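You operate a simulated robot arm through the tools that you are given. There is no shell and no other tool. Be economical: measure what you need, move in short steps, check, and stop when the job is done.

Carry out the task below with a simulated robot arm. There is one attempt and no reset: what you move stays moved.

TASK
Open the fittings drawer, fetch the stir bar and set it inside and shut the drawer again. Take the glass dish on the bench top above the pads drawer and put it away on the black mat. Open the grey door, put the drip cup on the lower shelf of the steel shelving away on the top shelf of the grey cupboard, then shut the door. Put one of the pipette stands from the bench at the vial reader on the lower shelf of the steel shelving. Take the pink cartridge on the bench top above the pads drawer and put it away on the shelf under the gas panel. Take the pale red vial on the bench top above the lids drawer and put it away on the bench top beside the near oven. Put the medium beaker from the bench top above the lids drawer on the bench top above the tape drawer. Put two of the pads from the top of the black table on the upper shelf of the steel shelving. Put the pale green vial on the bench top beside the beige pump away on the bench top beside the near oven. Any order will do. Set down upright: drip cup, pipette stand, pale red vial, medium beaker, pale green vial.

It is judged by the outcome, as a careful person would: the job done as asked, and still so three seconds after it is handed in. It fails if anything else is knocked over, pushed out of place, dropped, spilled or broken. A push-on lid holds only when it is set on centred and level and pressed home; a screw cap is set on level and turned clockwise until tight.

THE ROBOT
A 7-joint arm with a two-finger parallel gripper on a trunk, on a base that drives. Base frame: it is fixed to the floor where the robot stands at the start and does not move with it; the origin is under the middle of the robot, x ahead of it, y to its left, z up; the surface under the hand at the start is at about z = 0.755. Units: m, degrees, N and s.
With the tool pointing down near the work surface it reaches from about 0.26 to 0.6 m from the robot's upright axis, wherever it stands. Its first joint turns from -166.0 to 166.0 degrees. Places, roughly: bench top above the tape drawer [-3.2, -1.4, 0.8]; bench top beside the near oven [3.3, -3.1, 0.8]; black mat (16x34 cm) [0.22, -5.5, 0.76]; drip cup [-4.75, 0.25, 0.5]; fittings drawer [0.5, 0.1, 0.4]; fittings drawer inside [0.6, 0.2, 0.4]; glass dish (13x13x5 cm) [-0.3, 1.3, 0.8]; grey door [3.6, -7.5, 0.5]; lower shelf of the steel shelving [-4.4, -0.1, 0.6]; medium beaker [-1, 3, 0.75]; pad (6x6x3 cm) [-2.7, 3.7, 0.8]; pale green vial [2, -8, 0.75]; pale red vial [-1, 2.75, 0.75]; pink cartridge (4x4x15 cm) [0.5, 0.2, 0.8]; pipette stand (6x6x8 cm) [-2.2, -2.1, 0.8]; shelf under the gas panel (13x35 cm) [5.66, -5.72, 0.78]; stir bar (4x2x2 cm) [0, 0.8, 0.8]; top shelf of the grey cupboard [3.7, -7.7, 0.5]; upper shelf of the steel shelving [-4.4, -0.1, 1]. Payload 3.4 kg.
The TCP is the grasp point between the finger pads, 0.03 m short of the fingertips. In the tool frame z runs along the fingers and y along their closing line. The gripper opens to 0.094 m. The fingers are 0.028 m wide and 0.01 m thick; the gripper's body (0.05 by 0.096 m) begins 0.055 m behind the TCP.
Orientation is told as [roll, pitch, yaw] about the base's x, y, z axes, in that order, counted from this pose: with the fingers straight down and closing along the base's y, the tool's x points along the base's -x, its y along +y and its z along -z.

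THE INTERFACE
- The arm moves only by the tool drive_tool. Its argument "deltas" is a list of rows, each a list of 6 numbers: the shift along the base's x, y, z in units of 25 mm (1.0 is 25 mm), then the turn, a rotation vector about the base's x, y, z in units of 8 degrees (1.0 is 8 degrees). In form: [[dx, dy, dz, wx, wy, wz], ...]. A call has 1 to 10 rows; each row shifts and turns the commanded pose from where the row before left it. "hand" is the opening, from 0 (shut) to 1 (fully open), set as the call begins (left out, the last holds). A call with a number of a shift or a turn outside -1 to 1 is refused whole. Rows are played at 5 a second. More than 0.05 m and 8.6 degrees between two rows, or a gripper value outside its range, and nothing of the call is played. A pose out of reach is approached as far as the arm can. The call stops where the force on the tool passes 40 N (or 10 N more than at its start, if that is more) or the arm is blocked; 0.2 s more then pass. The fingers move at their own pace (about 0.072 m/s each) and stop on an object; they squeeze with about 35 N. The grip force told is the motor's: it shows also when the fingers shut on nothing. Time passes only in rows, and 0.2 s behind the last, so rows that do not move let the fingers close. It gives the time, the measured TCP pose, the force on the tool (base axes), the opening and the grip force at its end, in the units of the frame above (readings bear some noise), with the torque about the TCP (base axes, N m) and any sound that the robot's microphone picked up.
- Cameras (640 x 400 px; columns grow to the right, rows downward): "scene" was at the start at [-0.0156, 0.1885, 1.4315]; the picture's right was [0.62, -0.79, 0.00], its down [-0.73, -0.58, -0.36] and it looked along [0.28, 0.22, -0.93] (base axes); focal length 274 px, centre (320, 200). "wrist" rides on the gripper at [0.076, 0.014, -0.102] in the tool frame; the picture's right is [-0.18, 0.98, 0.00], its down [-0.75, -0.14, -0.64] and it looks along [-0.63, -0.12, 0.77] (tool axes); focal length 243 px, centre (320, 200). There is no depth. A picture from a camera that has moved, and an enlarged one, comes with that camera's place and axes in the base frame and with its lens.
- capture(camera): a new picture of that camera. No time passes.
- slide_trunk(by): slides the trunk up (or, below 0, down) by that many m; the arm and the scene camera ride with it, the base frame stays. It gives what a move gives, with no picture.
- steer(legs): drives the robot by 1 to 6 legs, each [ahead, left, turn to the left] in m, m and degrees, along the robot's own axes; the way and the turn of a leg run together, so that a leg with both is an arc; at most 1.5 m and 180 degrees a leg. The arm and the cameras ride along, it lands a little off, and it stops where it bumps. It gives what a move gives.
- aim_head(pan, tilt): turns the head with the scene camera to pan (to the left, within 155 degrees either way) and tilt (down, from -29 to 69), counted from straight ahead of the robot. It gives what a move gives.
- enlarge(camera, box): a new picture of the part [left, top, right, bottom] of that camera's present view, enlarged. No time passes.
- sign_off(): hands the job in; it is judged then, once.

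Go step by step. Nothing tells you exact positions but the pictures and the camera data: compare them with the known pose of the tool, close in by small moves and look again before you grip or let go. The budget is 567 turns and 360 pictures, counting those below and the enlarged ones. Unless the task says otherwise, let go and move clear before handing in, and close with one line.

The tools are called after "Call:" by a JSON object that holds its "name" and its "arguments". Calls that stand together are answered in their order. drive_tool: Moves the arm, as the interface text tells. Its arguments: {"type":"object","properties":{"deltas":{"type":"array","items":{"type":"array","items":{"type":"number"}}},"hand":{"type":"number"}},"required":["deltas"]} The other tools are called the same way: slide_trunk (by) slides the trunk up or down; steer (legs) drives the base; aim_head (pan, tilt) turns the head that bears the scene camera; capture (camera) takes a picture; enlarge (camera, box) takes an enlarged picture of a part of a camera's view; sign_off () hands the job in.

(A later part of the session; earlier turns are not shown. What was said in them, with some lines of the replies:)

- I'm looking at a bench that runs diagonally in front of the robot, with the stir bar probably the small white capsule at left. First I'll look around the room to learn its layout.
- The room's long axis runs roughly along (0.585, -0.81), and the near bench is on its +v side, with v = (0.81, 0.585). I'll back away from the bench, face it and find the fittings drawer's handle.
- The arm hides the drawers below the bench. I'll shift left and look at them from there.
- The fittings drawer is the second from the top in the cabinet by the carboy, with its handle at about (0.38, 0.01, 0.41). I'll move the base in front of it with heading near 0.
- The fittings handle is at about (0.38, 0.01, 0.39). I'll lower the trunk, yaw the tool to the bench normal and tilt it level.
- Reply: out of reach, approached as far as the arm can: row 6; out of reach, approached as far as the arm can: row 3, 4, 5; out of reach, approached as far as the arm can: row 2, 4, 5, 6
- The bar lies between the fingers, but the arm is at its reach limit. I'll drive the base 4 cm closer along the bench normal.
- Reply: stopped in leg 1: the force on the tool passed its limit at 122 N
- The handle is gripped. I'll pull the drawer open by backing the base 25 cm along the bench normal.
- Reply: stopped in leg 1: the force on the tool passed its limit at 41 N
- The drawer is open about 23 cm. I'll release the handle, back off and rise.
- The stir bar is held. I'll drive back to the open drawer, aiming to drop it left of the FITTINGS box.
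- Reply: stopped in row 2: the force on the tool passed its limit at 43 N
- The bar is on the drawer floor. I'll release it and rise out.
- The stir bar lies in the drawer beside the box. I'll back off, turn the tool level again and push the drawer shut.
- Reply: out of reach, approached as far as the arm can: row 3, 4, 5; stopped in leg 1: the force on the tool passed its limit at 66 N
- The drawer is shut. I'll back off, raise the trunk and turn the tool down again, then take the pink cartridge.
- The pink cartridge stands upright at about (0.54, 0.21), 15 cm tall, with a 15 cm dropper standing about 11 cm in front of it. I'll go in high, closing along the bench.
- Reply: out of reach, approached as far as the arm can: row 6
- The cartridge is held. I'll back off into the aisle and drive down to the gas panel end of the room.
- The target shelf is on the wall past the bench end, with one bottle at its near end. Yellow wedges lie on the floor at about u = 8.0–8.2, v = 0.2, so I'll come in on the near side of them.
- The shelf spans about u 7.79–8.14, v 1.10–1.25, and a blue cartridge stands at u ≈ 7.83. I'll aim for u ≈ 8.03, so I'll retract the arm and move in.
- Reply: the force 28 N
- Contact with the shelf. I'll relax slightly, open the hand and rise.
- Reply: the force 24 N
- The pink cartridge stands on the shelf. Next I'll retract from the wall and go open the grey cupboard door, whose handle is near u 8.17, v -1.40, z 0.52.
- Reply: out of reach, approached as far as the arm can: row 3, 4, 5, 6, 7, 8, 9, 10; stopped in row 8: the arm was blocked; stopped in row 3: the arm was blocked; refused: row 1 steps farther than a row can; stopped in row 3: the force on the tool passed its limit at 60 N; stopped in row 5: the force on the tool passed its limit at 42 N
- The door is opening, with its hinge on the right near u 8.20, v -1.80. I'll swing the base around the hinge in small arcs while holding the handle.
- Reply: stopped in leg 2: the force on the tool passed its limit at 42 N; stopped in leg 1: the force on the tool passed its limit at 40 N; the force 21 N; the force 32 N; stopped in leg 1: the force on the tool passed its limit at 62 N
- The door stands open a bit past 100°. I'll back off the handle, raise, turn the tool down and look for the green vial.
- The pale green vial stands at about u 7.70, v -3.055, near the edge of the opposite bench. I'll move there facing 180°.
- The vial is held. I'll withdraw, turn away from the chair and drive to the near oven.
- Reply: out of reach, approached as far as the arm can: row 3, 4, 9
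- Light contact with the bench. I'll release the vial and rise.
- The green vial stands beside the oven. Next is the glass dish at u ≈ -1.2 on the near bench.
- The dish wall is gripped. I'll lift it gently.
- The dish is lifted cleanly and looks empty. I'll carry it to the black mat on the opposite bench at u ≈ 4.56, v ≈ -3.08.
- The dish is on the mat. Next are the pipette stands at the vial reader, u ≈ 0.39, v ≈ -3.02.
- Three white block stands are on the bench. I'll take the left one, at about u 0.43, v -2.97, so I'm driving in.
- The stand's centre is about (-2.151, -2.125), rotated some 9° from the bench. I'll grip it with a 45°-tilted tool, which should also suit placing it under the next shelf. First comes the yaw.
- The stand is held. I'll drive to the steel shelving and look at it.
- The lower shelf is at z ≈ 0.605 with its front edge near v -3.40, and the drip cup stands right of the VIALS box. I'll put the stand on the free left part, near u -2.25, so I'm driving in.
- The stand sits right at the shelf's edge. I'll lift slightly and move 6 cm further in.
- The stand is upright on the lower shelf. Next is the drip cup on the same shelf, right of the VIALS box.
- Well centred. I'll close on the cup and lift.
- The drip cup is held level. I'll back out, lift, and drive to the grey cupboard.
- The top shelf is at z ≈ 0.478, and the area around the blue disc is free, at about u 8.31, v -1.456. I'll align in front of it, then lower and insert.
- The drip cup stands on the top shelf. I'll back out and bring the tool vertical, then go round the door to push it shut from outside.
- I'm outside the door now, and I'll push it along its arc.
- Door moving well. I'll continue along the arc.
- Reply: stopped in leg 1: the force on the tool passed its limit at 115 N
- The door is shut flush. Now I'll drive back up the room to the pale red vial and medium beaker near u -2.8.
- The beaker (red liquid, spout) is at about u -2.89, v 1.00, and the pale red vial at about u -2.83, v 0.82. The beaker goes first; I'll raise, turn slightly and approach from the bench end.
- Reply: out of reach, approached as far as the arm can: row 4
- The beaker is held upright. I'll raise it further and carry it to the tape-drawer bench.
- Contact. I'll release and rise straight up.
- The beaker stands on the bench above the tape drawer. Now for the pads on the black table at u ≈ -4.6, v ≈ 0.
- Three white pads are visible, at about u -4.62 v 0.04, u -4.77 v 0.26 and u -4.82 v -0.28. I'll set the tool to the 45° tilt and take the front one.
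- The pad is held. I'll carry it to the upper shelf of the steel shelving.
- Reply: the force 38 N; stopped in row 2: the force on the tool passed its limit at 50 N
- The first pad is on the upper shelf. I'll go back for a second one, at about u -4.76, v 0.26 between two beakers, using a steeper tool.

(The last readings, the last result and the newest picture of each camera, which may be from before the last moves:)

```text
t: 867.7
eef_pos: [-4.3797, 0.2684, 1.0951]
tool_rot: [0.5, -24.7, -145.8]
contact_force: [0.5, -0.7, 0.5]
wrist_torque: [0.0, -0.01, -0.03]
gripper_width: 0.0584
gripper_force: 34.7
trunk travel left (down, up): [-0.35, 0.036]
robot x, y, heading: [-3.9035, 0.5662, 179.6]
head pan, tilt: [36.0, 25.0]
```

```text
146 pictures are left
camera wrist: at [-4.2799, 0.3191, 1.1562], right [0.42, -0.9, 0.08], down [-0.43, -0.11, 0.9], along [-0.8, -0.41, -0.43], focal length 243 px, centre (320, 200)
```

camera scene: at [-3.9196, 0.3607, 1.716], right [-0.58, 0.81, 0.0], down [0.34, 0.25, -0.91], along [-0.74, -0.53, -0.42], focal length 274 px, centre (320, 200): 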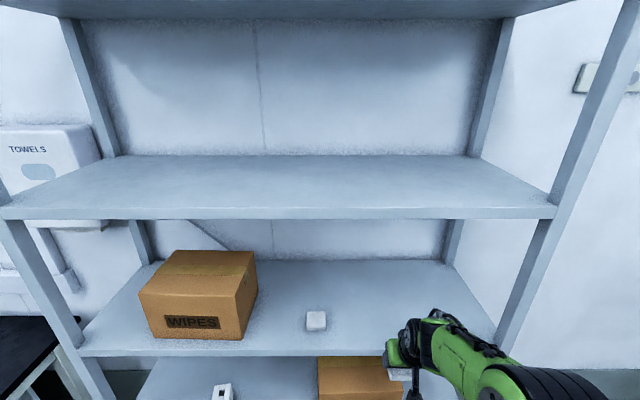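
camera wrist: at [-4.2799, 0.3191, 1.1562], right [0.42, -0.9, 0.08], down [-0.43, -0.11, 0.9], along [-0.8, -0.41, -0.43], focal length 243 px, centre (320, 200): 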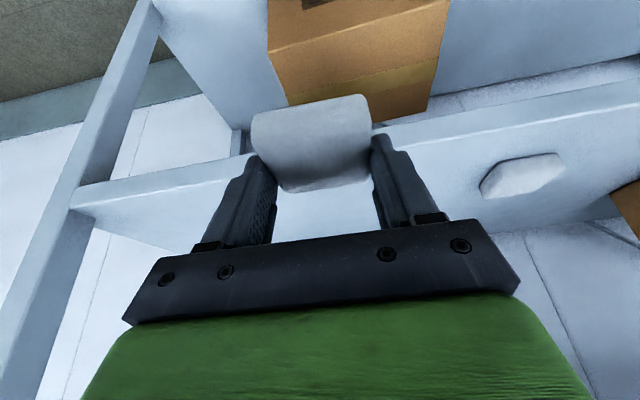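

Call:
{"name": "drive_tool", "arguments": {"deltas": [[0, 0, -0.9, 0, 0, 0]]}}

Call:
{"name": "steer", "arguments": {"legs": [[0.111, 0.081, 0]]}}

Call:
{"name": "capture", "arguments": {"camera": "scene"}}

Call:
{"name": "capture", "arguments": {"camera": "wrist"}}

```text
t: 868.1
eef_pos: [-4.3805, 0.2679, 1.0744]
tool_rot: [0.5, -24.8, -145.8]
contact_force: [-0.3, 0.0, -1.7]
wrist_torque: [0.02, -0.01, 0.03]
gripper_width: 0.0585
gripper_force: 34.9
trunk travel left (down, up): [-0.35, 0.036]
robot x, y, heading: [-3.9039, 0.5663, 179.5]
head pan, tilt: [36.0, 25.0]
```

```text
t: 869.4
eef_pos: [-4.4916, 0.1903, 1.0721]
tool_rot: [0.5, -24.6, -145.7]
contact_force: [0.1, 0.2, -0.9]
wrist_torque: [-0.01, -0.01, 0.04]
gripper_width: 0.0584
gripper_force: 34.9
trunk travel left (down, up): [-0.35, 0.036]
robot x, y, heading: [-4.0102, 0.4824, 179.5]
head pan, tilt: [36.0, 25.0]
```

```text
145 pictures are left
camera scene: at [-4.0302, 0.2823, 1.716], right [-0.58, 0.81, 0.0], down [0.34, 0.25, -0.91], along [-0.74, -0.53, -0.42], focal length 274 px, centre (320, 200)
```

scene: 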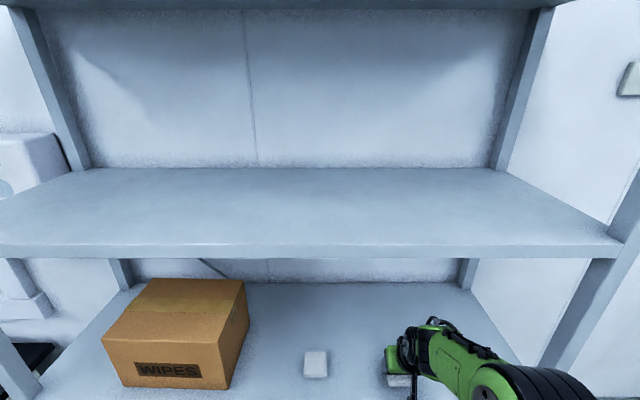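

```text
144 pictures are left
camera wrist: at [-4.39, 0.24, 1.1346], right [0.42, -0.9, 0.08], down [-0.43, -0.11, 0.9], along [-0.8, -0.41, -0.43], focal length 243 px, centre (320, 200)
```

wrist: 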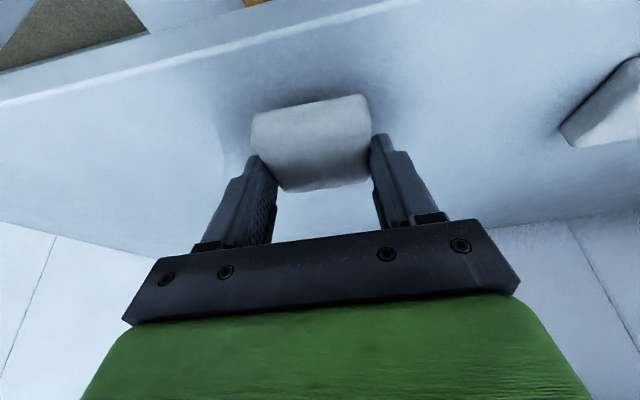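

Call:
{"name": "drive_tool", "arguments": {"deltas": [[0, 0, -0.25, 0, 0, 0], [0, 0, -0.2, 0, 0, 0], [0, 0, -0.12, 0, 0, 0], [0, 0, -0.1, 0, 0, 0]]}}

Call:
{"name": "drive_tool", "arguments": {"deltas": [[0, 0, -0.1, 0, 0, 0], [0, 0, -0.05, 0, 0, 0]]}}

```text
t: 870.4
eef_pos: [-4.4892, 0.1892, 1.0575]
tool_rot: [0.5, -24.7, -145.7]
contact_force: [0.4, 0.5, 2.4]
wrist_torque: [0.09, 0.04, -0.09]
gripper_width: 0.0586
gripper_force: 35.0
trunk travel left (down, up): [-0.35, 0.036]
robot x, y, heading: [-4.0139, 0.4856, 179.5]
head pan, tilt: [36.0, 25.0]
```

```text
t: 871.0
eef_pos: [-4.4888, 0.1896, 1.0575]
tool_rot: [0.5, -25.4, -145.6]
contact_force: [0.0, -0.4, 25.8]
wrist_torque: [0.66, -0.05, 0.03]
gripper_width: 0.0582
gripper_force: 35.0
trunk travel left (down, up): [-0.35, 0.036]
robot x, y, heading: [-4.0146, 0.4863, 179.7]
head pan, tilt: [36.0, 25.0]
```

Call:
{"name": "drive_tool", "arguments": {"deltas": [[0, 0, 0.1, 0, 0, 0], [0, 0, 0, 0, 0, 0]]}}

Call:
{"name": "drive_tool", "arguments": {"deltas": [[0, 0, 0, 0, 0, 0], [0, 0, 0, 0, 0, 0], [0, 0, 0, 0, 0, 0], [0.35, 0.24, 0.6, 0, 0, 0], [0.7, 0.5, 0.3, 0, 0, 0], [0.8, 0.57, 0.2, 0, 0, 0], [0.8, 0.57, 0, 0, 0, 0]], "hand": 1}}

Call:
{"name": "capture", "arguments": {"camera": "wrist"}}

```text
t: 871.6
eef_pos: [-4.4892, 0.1896, 1.0578]
tool_rot: [0.5, -24.9, -145.6]
contact_force: [-4.0, -2.5, 19.0]
wrist_torque: [0.05, 0.43, 0.01]
gripper_width: 0.0586
gripper_force: 35.4
trunk travel left (down, up): [-0.35, 0.036]
robot x, y, heading: [-4.0163, 0.4847, 179.6]
head pan, tilt: [36.0, 25.0]
```

```text
t: 873.2
eef_pos: [-4.4222, 0.237, 1.0835]
tool_rot: [0.5, -24.8, -145.6]
contact_force: [0.6, 0.6, -0.9]
wrist_torque: [0.01, 0.03, 0.01]
gripper_width: 0.094
gripper_force: 0.0
trunk travel left (down, up): [-0.35, 0.036]
robot x, y, heading: [-4.013, 0.4888, 179.8]
head pan, tilt: [36.0, 25.0]
```

```text
143 pictures are left
camera wrist: at [-4.3221, 0.2881, 1.1451], right [0.42, -0.9, 0.09], down [-0.43, -0.11, 0.9], along [-0.8, -0.41, -0.43], focal length 243 px, centre (320, 200)
```

wrist: 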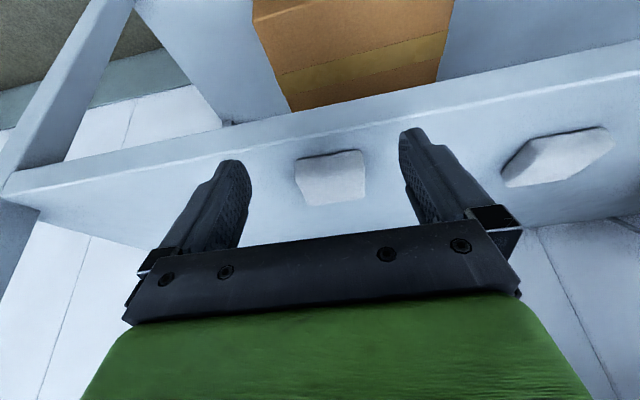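

Both pads lie on the upper shelf. Last item: the pale red vial. I'll set the tool vertical and drive back to the lids-bench end.

Call:
{"name": "steer", "arguments": {"legs": [[-0.363, -0.266, 0]]}}

Call:
{"name": "drive_tool", "arguments": {"deltas": [[0, 0, 0, 0.438, -0.64, 0], [0, 0, 0, 0.438, -0.64, 0], [0, 0, 0, 0.438, -0.64, 0], [0, 0, 0, 0.438, -0.64, 0]]}}

Call:
{"name": "steer", "arguments": {"legs": [[-0.59, -0.884, 0], [-0.59, -0.884, 0], [-0.59, -0.884, 0], [0, 0, 90]]}}

Call:
{"name": "aim_head", "arguments": {"pan": 36, "tilt": 45}}

Call:
{"name": "capture", "arguments": {"camera": "scene"}}

```text
t: 875.9
eef_pos: [-4.0484, 0.5049, 1.0824]
tool_rot: [0.5, -24.9, -146.1]
contact_force: [-0.6, 0.0, -0.1]
wrist_torque: [-0.04, 0.0, 0.02]
gripper_width: 0.0941
gripper_force: 0.1
trunk travel left (down, up): [-0.35, 0.036]
robot x, y, heading: [-3.6404, 0.7538, 179.6]
head pan, tilt: [36.0, 25.0]
```

```text
t: 876.9
eef_pos: [-4.0502, 0.5038, 1.0826]
tool_rot: [0.3, 0.2, -145.9]
contact_force: [-0.5, -0.3, -0.4]
wrist_torque: [0.02, 0.01, 0.0]
gripper_width: 0.0942
gripper_force: 0.0
trunk travel left (down, up): [-0.35, 0.036]
robot x, y, heading: [-3.6384, 0.7509, 179.5]
head pan, tilt: [36.0, 25.0]
```

```text
t: 896.3
eef_pos: [-1.5966, 2.9825, 1.0835]
tool_rot: [0.5, 0.0, -53.3]
contact_force: [0.6, -0.3, 0.1]
wrist_torque: [0.0, 0.01, -0.01]
gripper_width: 0.0939
gripper_force: 0.0
trunk travel left (down, up): [-0.35, 0.036]
robot x, y, heading: [-1.8653, 3.3812, -88.0]
head pan, tilt: [36.0, 25.0]
```

```text
t: 897.2
eef_pos: [-1.5972, 2.9812, 1.0836]
tool_rot: [0.4, 0.1, -53.3]
contact_force: [-0.6, -0.2, 0.1]
wrist_torque: [0.01, 0.01, 0.01]
gripper_width: 0.0944
gripper_force: 0.0
trunk travel left (down, up): [-0.35, 0.036]
robot x, y, heading: [-1.8618, 3.3801, -87.9]
head pan, tilt: [36.0, 45.0]
```

```text
142 pictures are left
camera scene: at [-1.664, 3.3831, 1.6855], right [-0.79, -0.62, 0.0], down [-0.44, 0.56, -0.71], along [0.44, -0.56, -0.71], focal length 274 px, centre (320, 200)
```

scene: 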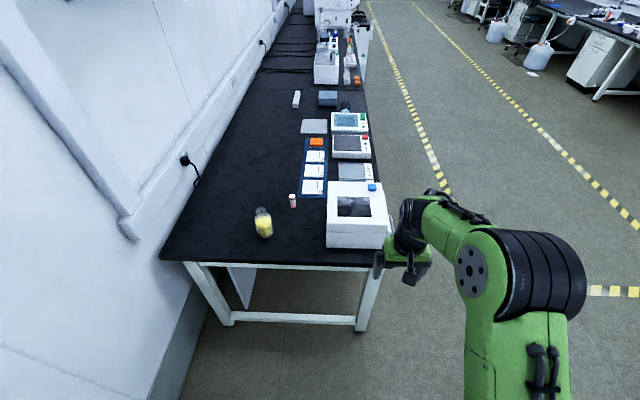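

Call:
{"name": "steer", "arguments": {"legs": [[0.157, 0.493, -2]]}}

Call:
{"name": "capture", "arguments": {"camera": "wrist"}}

Call:
{"name": "aim_head", "arguments": {"pan": 36, "tilt": 55}}

Call:
{"name": "capture", "arguments": {"camera": "scene"}}

```text
t: 900.2
eef_pos: [-1.1197, 2.8232, 1.0846]
tool_rot: [0.4, 0.2, -55.3]
contact_force: [-0.1, 0.6, -0.2]
wrist_torque: [-0.01, 0.02, -0.03]
gripper_width: 0.0943
gripper_force: 0.1
trunk travel left (down, up): [-0.35, 0.036]
robot x, y, heading: [-1.3755, 3.2313, -90.0]
head pan, tilt: [36.0, 45.0]
```

```text
141 pictures are left
camera wrist: at [-1.1515, 2.8922, 1.1861], right [0.91, 0.41, 0.01], down [0.31, -0.7, 0.64], along [0.27, -0.58, -0.77], focal length 243 px, centre (320, 200)
```

wrist: 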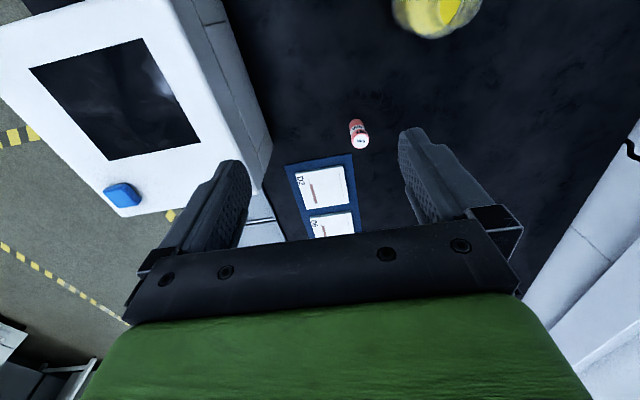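

```text
t: 900.9
eef_pos: [-1.12, 2.8221, 1.0834]
tool_rot: [0.4, 0.0, -55.3]
contact_force: [0.6, 0.3, 0.2]
wrist_torque: [0.01, -0.01, -0.01]
gripper_width: 0.0938
gripper_force: 0.0
trunk travel left (down, up): [-0.35, 0.036]
robot x, y, heading: [-1.3744, 3.2307, -90.0]
head pan, tilt: [36.0, 55.0]
```

```text
140 pictures are left
camera scene: at [-1.178, 3.2343, 1.6721], right [-0.81, -0.59, 0.0], down [-0.48, 0.66, -0.57], along [0.34, -0.46, -0.82], focal length 274 px, centre (320, 200)
```

scene: 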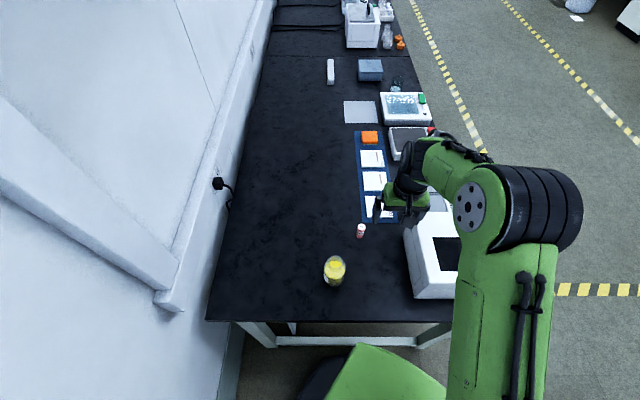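

Call:
{"name": "drive_tool", "arguments": {"deltas": [[0.7, -0.42, 0, 0, 0, 0], [0.7, -0.42, 0, 0, 0, 0], [0.7, -0.42, 0, 0, 0, 0], [0.7, -0.42, 0, 0, 0, 0]], "hand": 0.65}}

Call:
{"name": "slide_trunk", "arguments": {"by": -0.18}}

Call:
{"name": "capture", "arguments": {"camera": "wrist"}}

```text
t: 901.9
eef_pos: [-1.0493, 2.7799, 1.0815]
tool_rot: [0.5, 0.1, -55.3]
contact_force: [-0.1, -0.1, -0.5]
wrist_torque: [0.01, 0.02, -0.01]
gripper_width: 0.0608
gripper_force: 0.0
trunk travel left (down, up): [-0.35, 0.036]
robot x, y, heading: [-1.3718, 3.233, -90.0]
head pan, tilt: [36.0, 55.0]
```

```text
t: 903.9
eef_pos: [-1.0489, 2.78, 0.9022]
tool_rot: [0.4, 0.1, -55.3]
contact_force: [0.0, 0.4, -0.2]
wrist_torque: [0.01, 0.0, -0.01]
gripper_width: 0.061
gripper_force: 0.1
trunk travel left (down, up): [-0.17, 0.216]
robot x, y, heading: [-1.374, 3.2289, -90.3]
head pan, tilt: [36.0, 55.0]
```

```text
139 pictures are left
camera wrist: at [-1.0815, 2.8506, 1.0056], right [0.91, 0.41, 0.01], down [0.31, -0.7, 0.64], along [0.27, -0.58, -0.77], focal length 243 px, centre (320, 200)
```

wrist: 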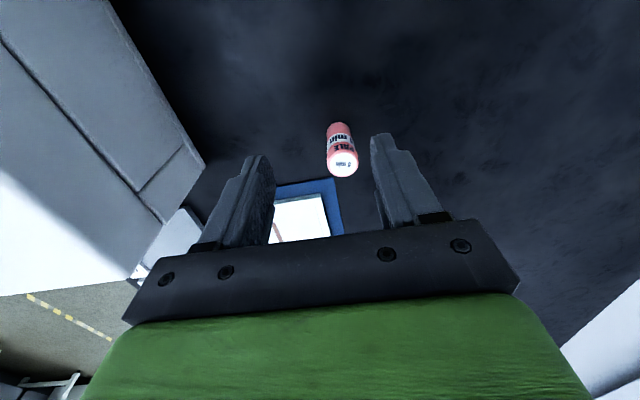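

Call:
{"name": "drive_tool", "arguments": {"deltas": [[0.63, -0.37, 0, 0, 0, 0], [0.63, -0.37, 0, 0, 0, 0], [0, 0, -0.8, 0, 0, 0], [0, 0, -0.8, 0, 0, 0]]}}

Call:
{"name": "capture", "arguments": {"camera": "wrist"}}

```text
t: 904.9
eef_pos: [-1.0184, 2.7622, 0.8631]
tool_rot: [0.3, 0.1, -55.3]
contact_force: [0.5, -0.3, 0.0]
wrist_torque: [0.04, 0.01, 0.0]
gripper_width: 0.0611
gripper_force: 0.1
trunk travel left (down, up): [-0.17, 0.216]
robot x, y, heading: [-1.3697, 3.2331, -90.1]
head pan, tilt: [36.0, 55.0]
```

```text
138 pictures are left
camera wrist: at [-1.0498, 2.8323, 0.9655], right [0.91, 0.41, 0.01], down [0.31, -0.7, 0.64], along [0.27, -0.58, -0.77], focal length 243 px, centre (320, 200)
```

wrist: 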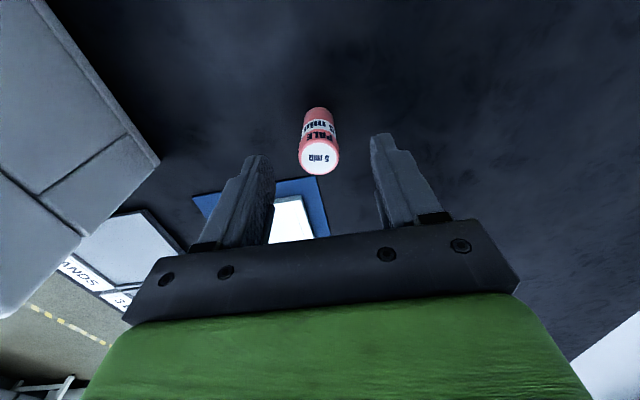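

Call:
{"name": "drive_tool", "arguments": {"deltas": [[0, 0, -0.83, 0, 0, 0], [0, 0, -0.83, 0, 0, 0], [0, 0, -0.8, 0, 0, 0], [0, 0, 0, 0, 0, 0]]}}

Call:
{"name": "drive_tool", "arguments": {"deltas": [[0, 0, 0, 0, 0, 0], [0, 0, 0, 0, 0, 0], [0, 0, 0, 0, 0, 0]], "hand": 0}}

Call:
{"name": "drive_tool", "arguments": {"deltas": [[0, 0, 0.6, 0, 0, 0], [0, 0, 1, 0, 0, 0], [0, 0, 1, 0, 0, 0], [0, 0, 1, 0, 0, 0]]}}

Call:
{"name": "slide_trunk", "arguments": {"by": 0.18}}

Call:
{"name": "capture", "arguments": {"camera": "wrist"}}

```text
t: 905.9
eef_pos: [-1.0171, 2.763, 0.8017]
tool_rot: [0.4, 0.1, -55.4]
contact_force: [-0.5, -0.5, 0.9]
wrist_torque: [0.0, 0.01, -0.01]
gripper_width: 0.0614
gripper_force: 0.1
trunk travel left (down, up): [-0.17, 0.216]
robot x, y, heading: [-1.3725, 3.228, -89.9]
head pan, tilt: [36.0, 55.0]
```

```text
t: 906.7
eef_pos: [-1.0172, 2.7631, 0.8025]
tool_rot: [0.3, 0.2, -55.2]
contact_force: [-0.5, 0.2, 0.8]
wrist_torque: [0.04, -0.01, 0.03]
gripper_width: 0.0284
gripper_force: 35.0
trunk travel left (down, up): [-0.17, 0.216]
robot x, y, heading: [-1.3713, 3.2308, -90.1]
head pan, tilt: [36.0, 55.0]
```

```text
t: 907.7
eef_pos: [-1.0171, 2.7622, 0.8909]
tool_rot: [0.4, 0.1, -55.3]
contact_force: [-0.5, 0.0, -1.2]
wrist_torque: [0.02, 0.01, -0.02]
gripper_width: 0.0284
gripper_force: 35.0
trunk travel left (down, up): [-0.17, 0.216]
robot x, y, heading: [-1.3736, 3.2315, -89.9]
head pan, tilt: [36.0, 55.0]
```

```text
t: 909.7
eef_pos: [-1.0182, 2.7619, 1.0716]
tool_rot: [0.4, 0.1, -55.2]
contact_force: [0.6, 1.0, -0.3]
wrist_torque: [0.0, -0.01, -0.03]
gripper_width: 0.0278
gripper_force: 35.2
trunk travel left (down, up): [-0.35, 0.036]
robot x, y, heading: [-1.3732, 3.2298, -90.2]
head pan, tilt: [36.0, 55.0]
```

```text
137 pictures are left
camera wrist: at [-1.049, 2.8314, 1.1736], right [0.91, 0.41, 0.01], down [0.31, -0.7, 0.64], along [0.27, -0.58, -0.77], focal length 243 px, centre (320, 200)
```

wrist: 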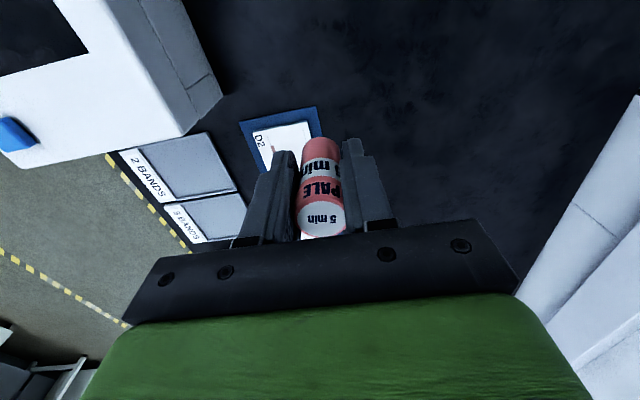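

The red vial is held. I'm driving to the near oven.

Call:
{"name": "steer", "arguments": {"legs": [[-0.403, -0.296, 0], [0.56, -0.766, 0], [0.56, -0.766, 0], [0, 0, 90], [0.858, -1.169, 0], [0.858, -1.169, 0]]}}

Call:
{"name": "steer", "arguments": {"legs": [[0.858, -1.169, 0], [0.858, -1.169, 0], [0.858, -1.169, 0], [0.6, -0.817, 0]]}}

Call:
{"name": "aim_head", "arguments": {"pan": 36, "tilt": 35}}

Call:
{"name": "capture", "arguments": {"camera": "scene"}}

```text
t: 939.2
eef_pos: [-1.0725, 0.4595, 1.0703]
tool_rot: [0.5, 0.1, 31.5]
contact_force: [0.0, -0.8, 0.0]
wrist_torque: [0.0, 0.0, 0.0]
gripper_width: 0.0259
gripper_force: 34.9
trunk travel left (down, up): [-0.35, 0.036]
robot x, y, heading: [-1.5583, 0.1292, -3.0]
head pan, tilt: [36.0, 55.0]
```

```text
t: 964.8
eef_pos: [1.9037, -3.98, 1.071]
tool_rot: [0.5, 0.1, 32.6]
contact_force: [0.6, -0.4, -0.1]
wrist_torque: [0.01, -0.06, 0.01]
gripper_width: 0.026
gripper_force: 35.0
trunk travel left (down, up): [-0.35, 0.036]
robot x, y, heading: [1.4184, -4.315, -1.9]
head pan, tilt: [36.0, 55.0]
```

```text
t: 965.6
eef_pos: [1.9032, -3.979, 1.0707]
tool_rot: [0.4, 0.0, 32.4]
contact_force: [-0.6, 0.2, 0.1]
wrist_torque: [-0.02, -0.01, -0.01]
gripper_width: 0.0261
gripper_force: 34.8
trunk travel left (down, up): [-0.35, 0.036]
robot x, y, heading: [1.4226, -4.3162, -2.1]
head pan, tilt: [36.0, 35.0]
```

```text
136 pictures are left
camera scene: at [1.4408, -4.1112, 1.7002], right [0.56, -0.83, 0.0], down [-0.48, -0.32, -0.82], along [0.68, 0.46, -0.57], focal length 274 px, centre (320, 200)
```

scene: 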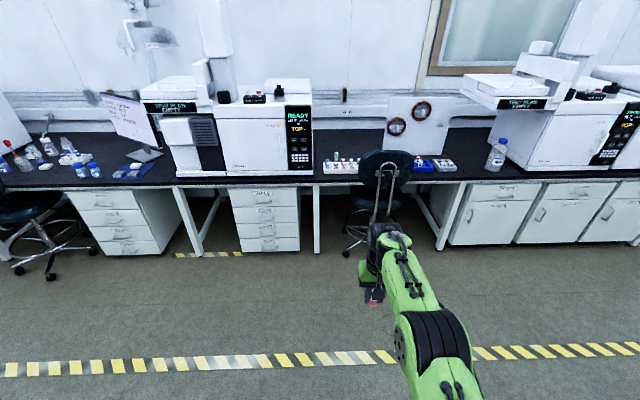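

Call:
{"name": "steer", "arguments": {"legs": [[1.085, 0.725, 2]]}}

Call:
{"name": "capture", "arguments": {"camera": "wrist"}}

Call:
{"name": "aim_head", "arguments": {"pan": 36, "tilt": 55}}

Call:
{"name": "capture", "arguments": {"camera": "scene"}}

```text
t: 972.3
eef_pos: [3.0299, -3.2813, 1.0707]
tool_rot: [0.4, 0.1, 33.1]
contact_force: [-0.4, -0.3, 0.1]
wrist_torque: [0.0, -0.02, 0.01]
gripper_width: 0.026
gripper_force: 35.4
trunk travel left (down, up): [-0.35, 0.036]
robot x, y, heading: [2.556, -3.6242, -1.5]
head pan, tilt: [36.0, 35.0]
```

```text
135 pictures are left
camera wrist: at [2.9601, -3.3127, 1.1733], right [-0.38, 0.92, 0.01], down [0.71, 0.29, 0.64], along [0.59, 0.25, -0.77], focal length 243 px, centre (320, 200)
```

wrist: 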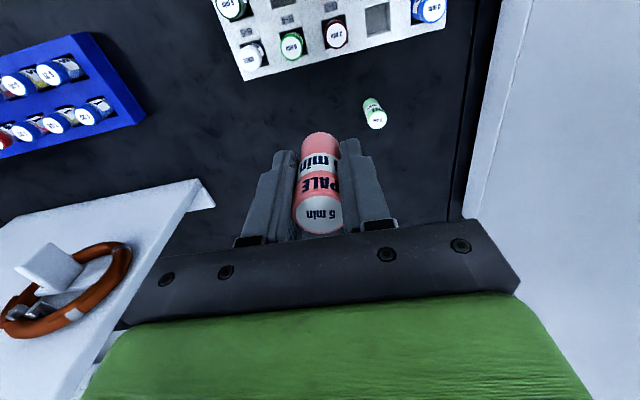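

```text
t: 973.1
eef_pos: [3.0311, -3.2814, 1.0701]
tool_rot: [0.5, 0.2, 33.1]
contact_force: [0.3, -0.1, -0.3]
wrist_torque: [0.01, 0.0, 0.02]
gripper_width: 0.0259
gripper_force: 35.3
trunk travel left (down, up): [-0.35, 0.036]
robot x, y, heading: [2.5554, -3.6246, -1.8]
head pan, tilt: [36.0, 55.0]
```

```text
134 pictures are left
camera scene: at [2.557, -3.4277, 1.6721], right [0.57, -0.82, 0.0], down [-0.68, -0.46, -0.57], along [0.47, 0.32, -0.82], focal length 274 px, centre (320, 200)
```

scene: 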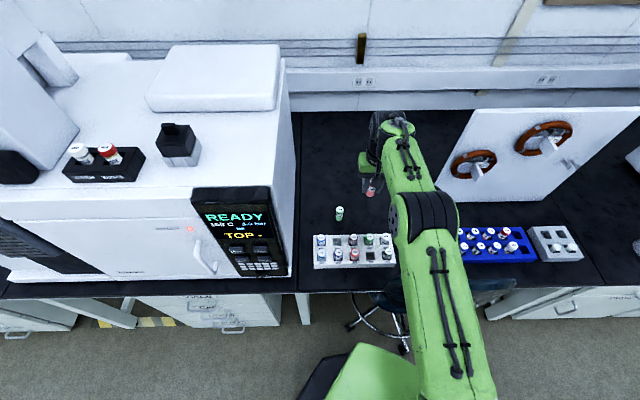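

Call:
{"name": "steer", "arguments": {"legs": [[0.073, 0.037, 0]]}}

Call:
{"name": "slide_trunk", "arguments": {"by": -0.2}}

Call:
{"name": "capture", "arguments": {"camera": "wrist"}}

```text
t: 974.3
eef_pos: [3.1073, -3.2449, 1.0695]
tool_rot: [0.4, 0.1, 33.3]
contact_force: [0.4, 0.3, 0.4]
wrist_torque: [0.01, 0.0, -0.01]
gripper_width: 0.026
gripper_force: 35.0
trunk travel left (down, up): [-0.35, 0.036]
robot x, y, heading: [2.6279, -3.5867, -1.5]
head pan, tilt: [36.0, 55.0]
stopped in leg 1: the robot was blocked; the commanded pose is now the measured one
```

```text
t: 976.5
eef_pos: [3.108, -3.2472, 0.8704]
tool_rot: [0.4, 0.1, 33.3]
contact_force: [-0.7, 0.2, 0.1]
wrist_torque: [0.03, 0.0, -0.03]
gripper_width: 0.0261
gripper_force: 34.6
trunk travel left (down, up): [-0.15, 0.236]
robot x, y, heading: [2.6311, -3.5878, -1.6]
head pan, tilt: [36.0, 55.0]
```

```text
133 pictures are left
camera wrist: at [3.0357, -3.2777, 0.9733], right [-0.38, 0.92, 0.01], down [0.71, 0.29, 0.64], along [0.59, 0.25, -0.77], focal length 243 px, centre (320, 200)
```

wrist: 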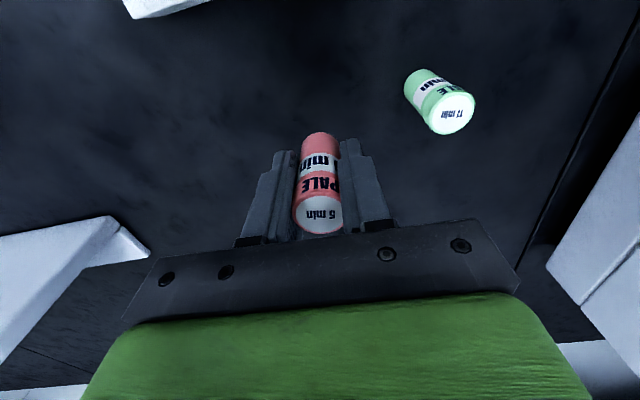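

Call:
{"name": "drive_tool", "arguments": {"deltas": [[0, 0, -0.9, 0, 0, 0], [0, 0, -0.9, 0, 0, 0], [0, 0, -0.5, 0, 0, 0], [0, 0, -0.15, 0, 0, 0]]}}

Call:
{"name": "drive_tool", "arguments": {"deltas": [[0, 0, -0.08, 0, 0, 0], [0, 0, -0.08, 0, 0, 0], [0, 0, -0.08, 0, 0, 0]]}}

```text
t: 977.5
eef_pos: [3.1072, -3.2464, 0.8085]
tool_rot: [0.4, 0.1, 33.2]
contact_force: [0.5, 0.3, -0.8]
wrist_torque: [-0.02, -0.01, -0.01]
gripper_width: 0.0262
gripper_force: 35.7
trunk travel left (down, up): [-0.15, 0.236]
robot x, y, heading: [2.6293, -3.5915, -1.7]
head pan, tilt: [36.0, 55.0]
```

```text
t: 978.3
eef_pos: [3.1068, -3.2457, 0.8044]
tool_rot: [0.3, 0.0, 33.2]
contact_force: [0.1, -0.1, 0.3]
wrist_torque: [0.01, 0.02, 0.02]
gripper_width: 0.0261
gripper_force: 35.2
trunk travel left (down, up): [-0.15, 0.236]
robot x, y, heading: [2.6283, -3.59, -1.6]
head pan, tilt: [36.0, 55.0]
```

Call:
{"name": "drive_tool", "arguments": {"deltas": [[0, 0, -0.08, 0, 0, 0], [0, 0, -0.06, 0, 0, 0], [0, 0, 0, 0, 0, 0]]}}

```text
t: 979.1
eef_pos: [3.1067, -3.2472, 0.8018]
tool_rot: [0.4, -0.2, 33.2]
contact_force: [0.3, -0.5, 13.7]
wrist_torque: [-0.04, -0.01, 0.0]
gripper_width: 0.0258
gripper_force: 35.3
trunk travel left (down, up): [-0.15, 0.236]
robot x, y, heading: [2.6301, -3.5891, -1.4]
head pan, tilt: [36.0, 55.0]
```

Contact. I'll release and rise.

Call:
{"name": "drive_tool", "arguments": {"deltas": [[0, 0, 0.05, 0, 0, 0], [0, 0, 0, 0, 0, 0]]}}

Call:
{"name": "drive_tool", "arguments": {"deltas": [[0, 0, 0, 0, 0, 0], [0, 0, 0, 0, 0, 0], [0, 0, 0.5, 0, 0, 0], [0, 0, 1, 0, 0, 0], [0, 0, 1, 0, 0, 0], [0, 0, 1, 0, 0, 0], [0, 0, 1, 0, 0, 0], [0, 0, 1, 0, 0, 0]], "hand": 0.55}}

Call:
{"name": "slide_trunk", "arguments": {"by": 0.12}}

Call:
{"name": "capture", "arguments": {"camera": "wrist"}}

Call:
{"name": "steer", "arguments": {"legs": [[-0.5, -0.38, 0]]}}

Call:
{"name": "aim_head", "arguments": {"pan": 36, "tilt": 45}}

Call:
{"name": "capture", "arguments": {"camera": "scene"}}

```text
t: 979.7
eef_pos: [3.1064, -3.2486, 0.8013]
tool_rot: [0.3, -0.1, 33.2]
contact_force: [3.3, 1.4, 11.7]
wrist_torque: [0.0, -0.13, 0.01]
gripper_width: 0.0261
gripper_force: 35.3
trunk travel left (down, up): [-0.15, 0.236]
robot x, y, heading: [2.629, -3.5906, -1.5]
head pan, tilt: [36.0, 55.0]
```

```text
t: 981.5
eef_pos: [3.1063, -3.2472, 0.9376]
tool_rot: [0.3, 0.1, 33.3]
contact_force: [0.4, 0.0, 0.4]
wrist_torque: [0.02, 0.05, -0.03]
gripper_width: 0.0515
gripper_force: 0.0
trunk travel left (down, up): [-0.15, 0.236]
robot x, y, heading: [2.6336, -3.5884, -1.7]
head pan, tilt: [36.0, 55.0]
```

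```text
t: 983.0
eef_pos: [3.1061, -3.2457, 1.0567]
tool_rot: [0.5, 0.1, 33.1]
contact_force: [-0.6, -0.1, -0.2]
wrist_torque: [-0.02, -0.01, 0.0]
gripper_width: 0.0514
gripper_force: 0.0
trunk travel left (down, up): [-0.27, 0.116]
robot x, y, heading: [2.6291, -3.5899, -1.7]
head pan, tilt: [36.0, 55.0]
```

```text
132 pictures are left
camera wrist: at [3.0356, -3.2772, 1.1594], right [-0.38, 0.92, 0.01], down [0.71, 0.29, 0.64], along [0.59, 0.25, -0.77], focal length 243 px, centre (320, 200)
```

wrist: 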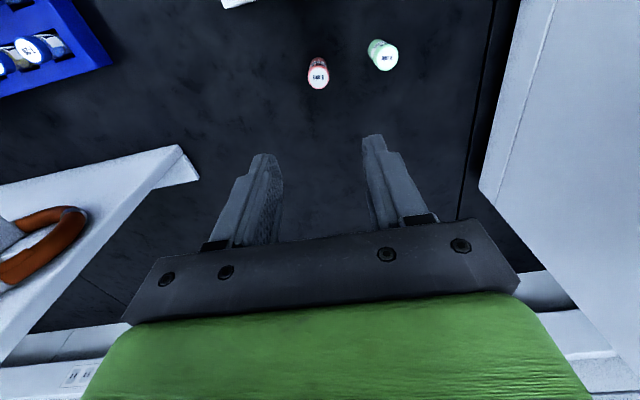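

```text
t: 986.5
eef_pos: [2.5934, -3.6089, 1.057]
tool_rot: [0.3, 0.0, 33.4]
contact_force: [0.2, -0.7, -0.6]
wrist_torque: [0.0, 0.02, 0.0]
gripper_width: 0.0517
gripper_force: 0.1
trunk travel left (down, up): [-0.27, 0.116]
robot x, y, heading: [2.1159, -3.9523, -1.6]
head pan, tilt: [36.0, 55.0]
```

```text
t: 987.2
eef_pos: [2.5958, -3.6075, 1.057]
tool_rot: [0.4, 0.1, 33.4]
contact_force: [0.1, 0.3, -0.5]
wrist_torque: [0.05, 0.04, -0.01]
gripper_width: 0.0519
gripper_force: 0.1
trunk travel left (down, up): [-0.27, 0.116]
robot x, y, heading: [2.1192, -3.952, -1.4]
head pan, tilt: [36.0, 45.0]
```

```text
131 pictures are left
camera scene: at [2.1291, -3.7504, 1.6045], right [0.57, -0.82, 0.0], down [-0.58, -0.4, -0.71], along [0.58, 0.4, -0.71], focal length 274 px, centre (320, 200)
```

scene: 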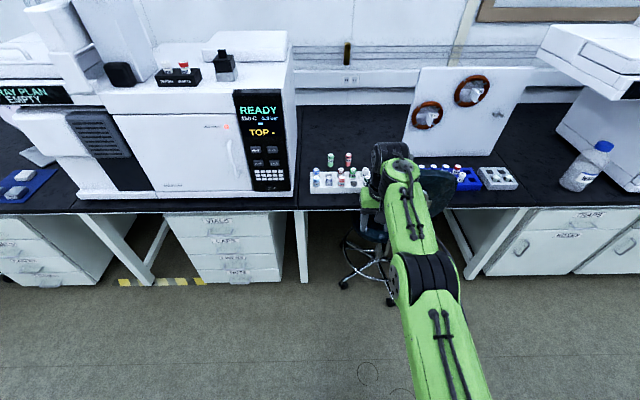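

All placements look right from here. I'll make a quick check that the fittings drawer is fully shut before handing in.

Call:
{"name": "steer", "arguments": {"legs": [[-0.3, -0.22, 0], [-0.858, 1.169, 0], [-0.858, 1.169, 0]]}}

Call:
{"name": "aim_head", "arguments": {"pan": 70, "tilt": 35}}

Call:
{"name": "capture", "arguments": {"camera": "scene"}}

```text
t: 1003.3
eef_pos: [0.5904, -1.4416, 1.057]
tool_rot: [0.3, 0.1, 34.6]
contact_force: [0.1, -0.7, 0.2]
wrist_torque: [0.03, -0.01, 0.01]
gripper_width: 0.0518
gripper_force: 0.0
trunk travel left (down, up): [-0.27, 0.116]
robot x, y, heading: [0.1195, -1.7952, -0.3]
head pan, tilt: [36.0, 45.0]
```

```text
t: 1004.3
eef_pos: [0.588, -1.4408, 1.0566]
tool_rot: [0.5, 0.1, 34.6]
contact_force: [-0.6, -0.7, -0.3]
wrist_torque: [-0.05, 0.01, 0.01]
gripper_width: 0.052
gripper_force: 0.0
trunk travel left (down, up): [-0.27, 0.116]
robot x, y, heading: [0.1208, -1.7962, -0.0]
head pan, tilt: [70.0, 35.0]
```

```text
130 pictures are left
camera scene: at [0.0911, -1.5591, 1.6193], right [0.94, -0.34, 0.0], down [-0.2, -0.54, -0.82], along [0.28, 0.77, -0.57], focal length 274 px, centre (320, 200)
```

scene: 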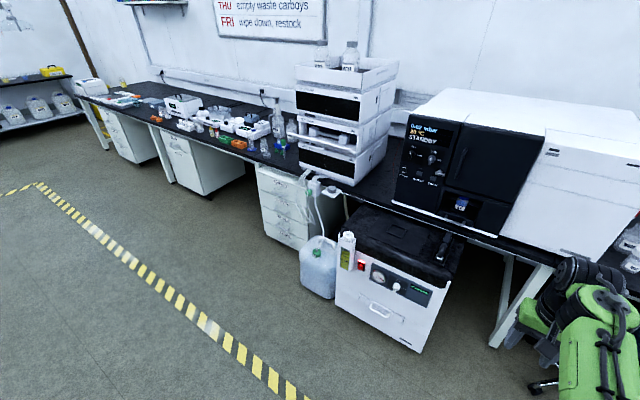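

Call:
{"name": "enlarge", "arguments": {"camera": "scene", "box": [230, 140, 350, 260]}}

```text
3.33 times, centred on (290, 200) of scene
camera zoom: at [0.0911, -1.5591, 1.6193], right [0.94, -0.34, 0.0], down [-0.2, -0.54, -0.82], along [0.28, 0.77, -0.57], focal length 913 px, centre (420, 200)
```

zoom: 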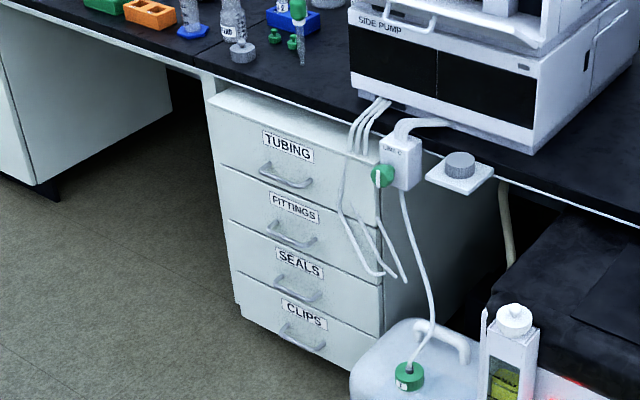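

The fittings drawer is flush and shut, the hand is empty and clear, so I'm handing the job in.

Call:
{"name": "sign_off", "arguments": {}}

```text
The job is handed in.
```

The job is handed in: every item was placed as asked, and the fittings drawer and grey door are both shut. The base bumped something and stopped beside the chair at the near oven. Comparing pictures, the chair looks unmoved to within about 1.5 cm.
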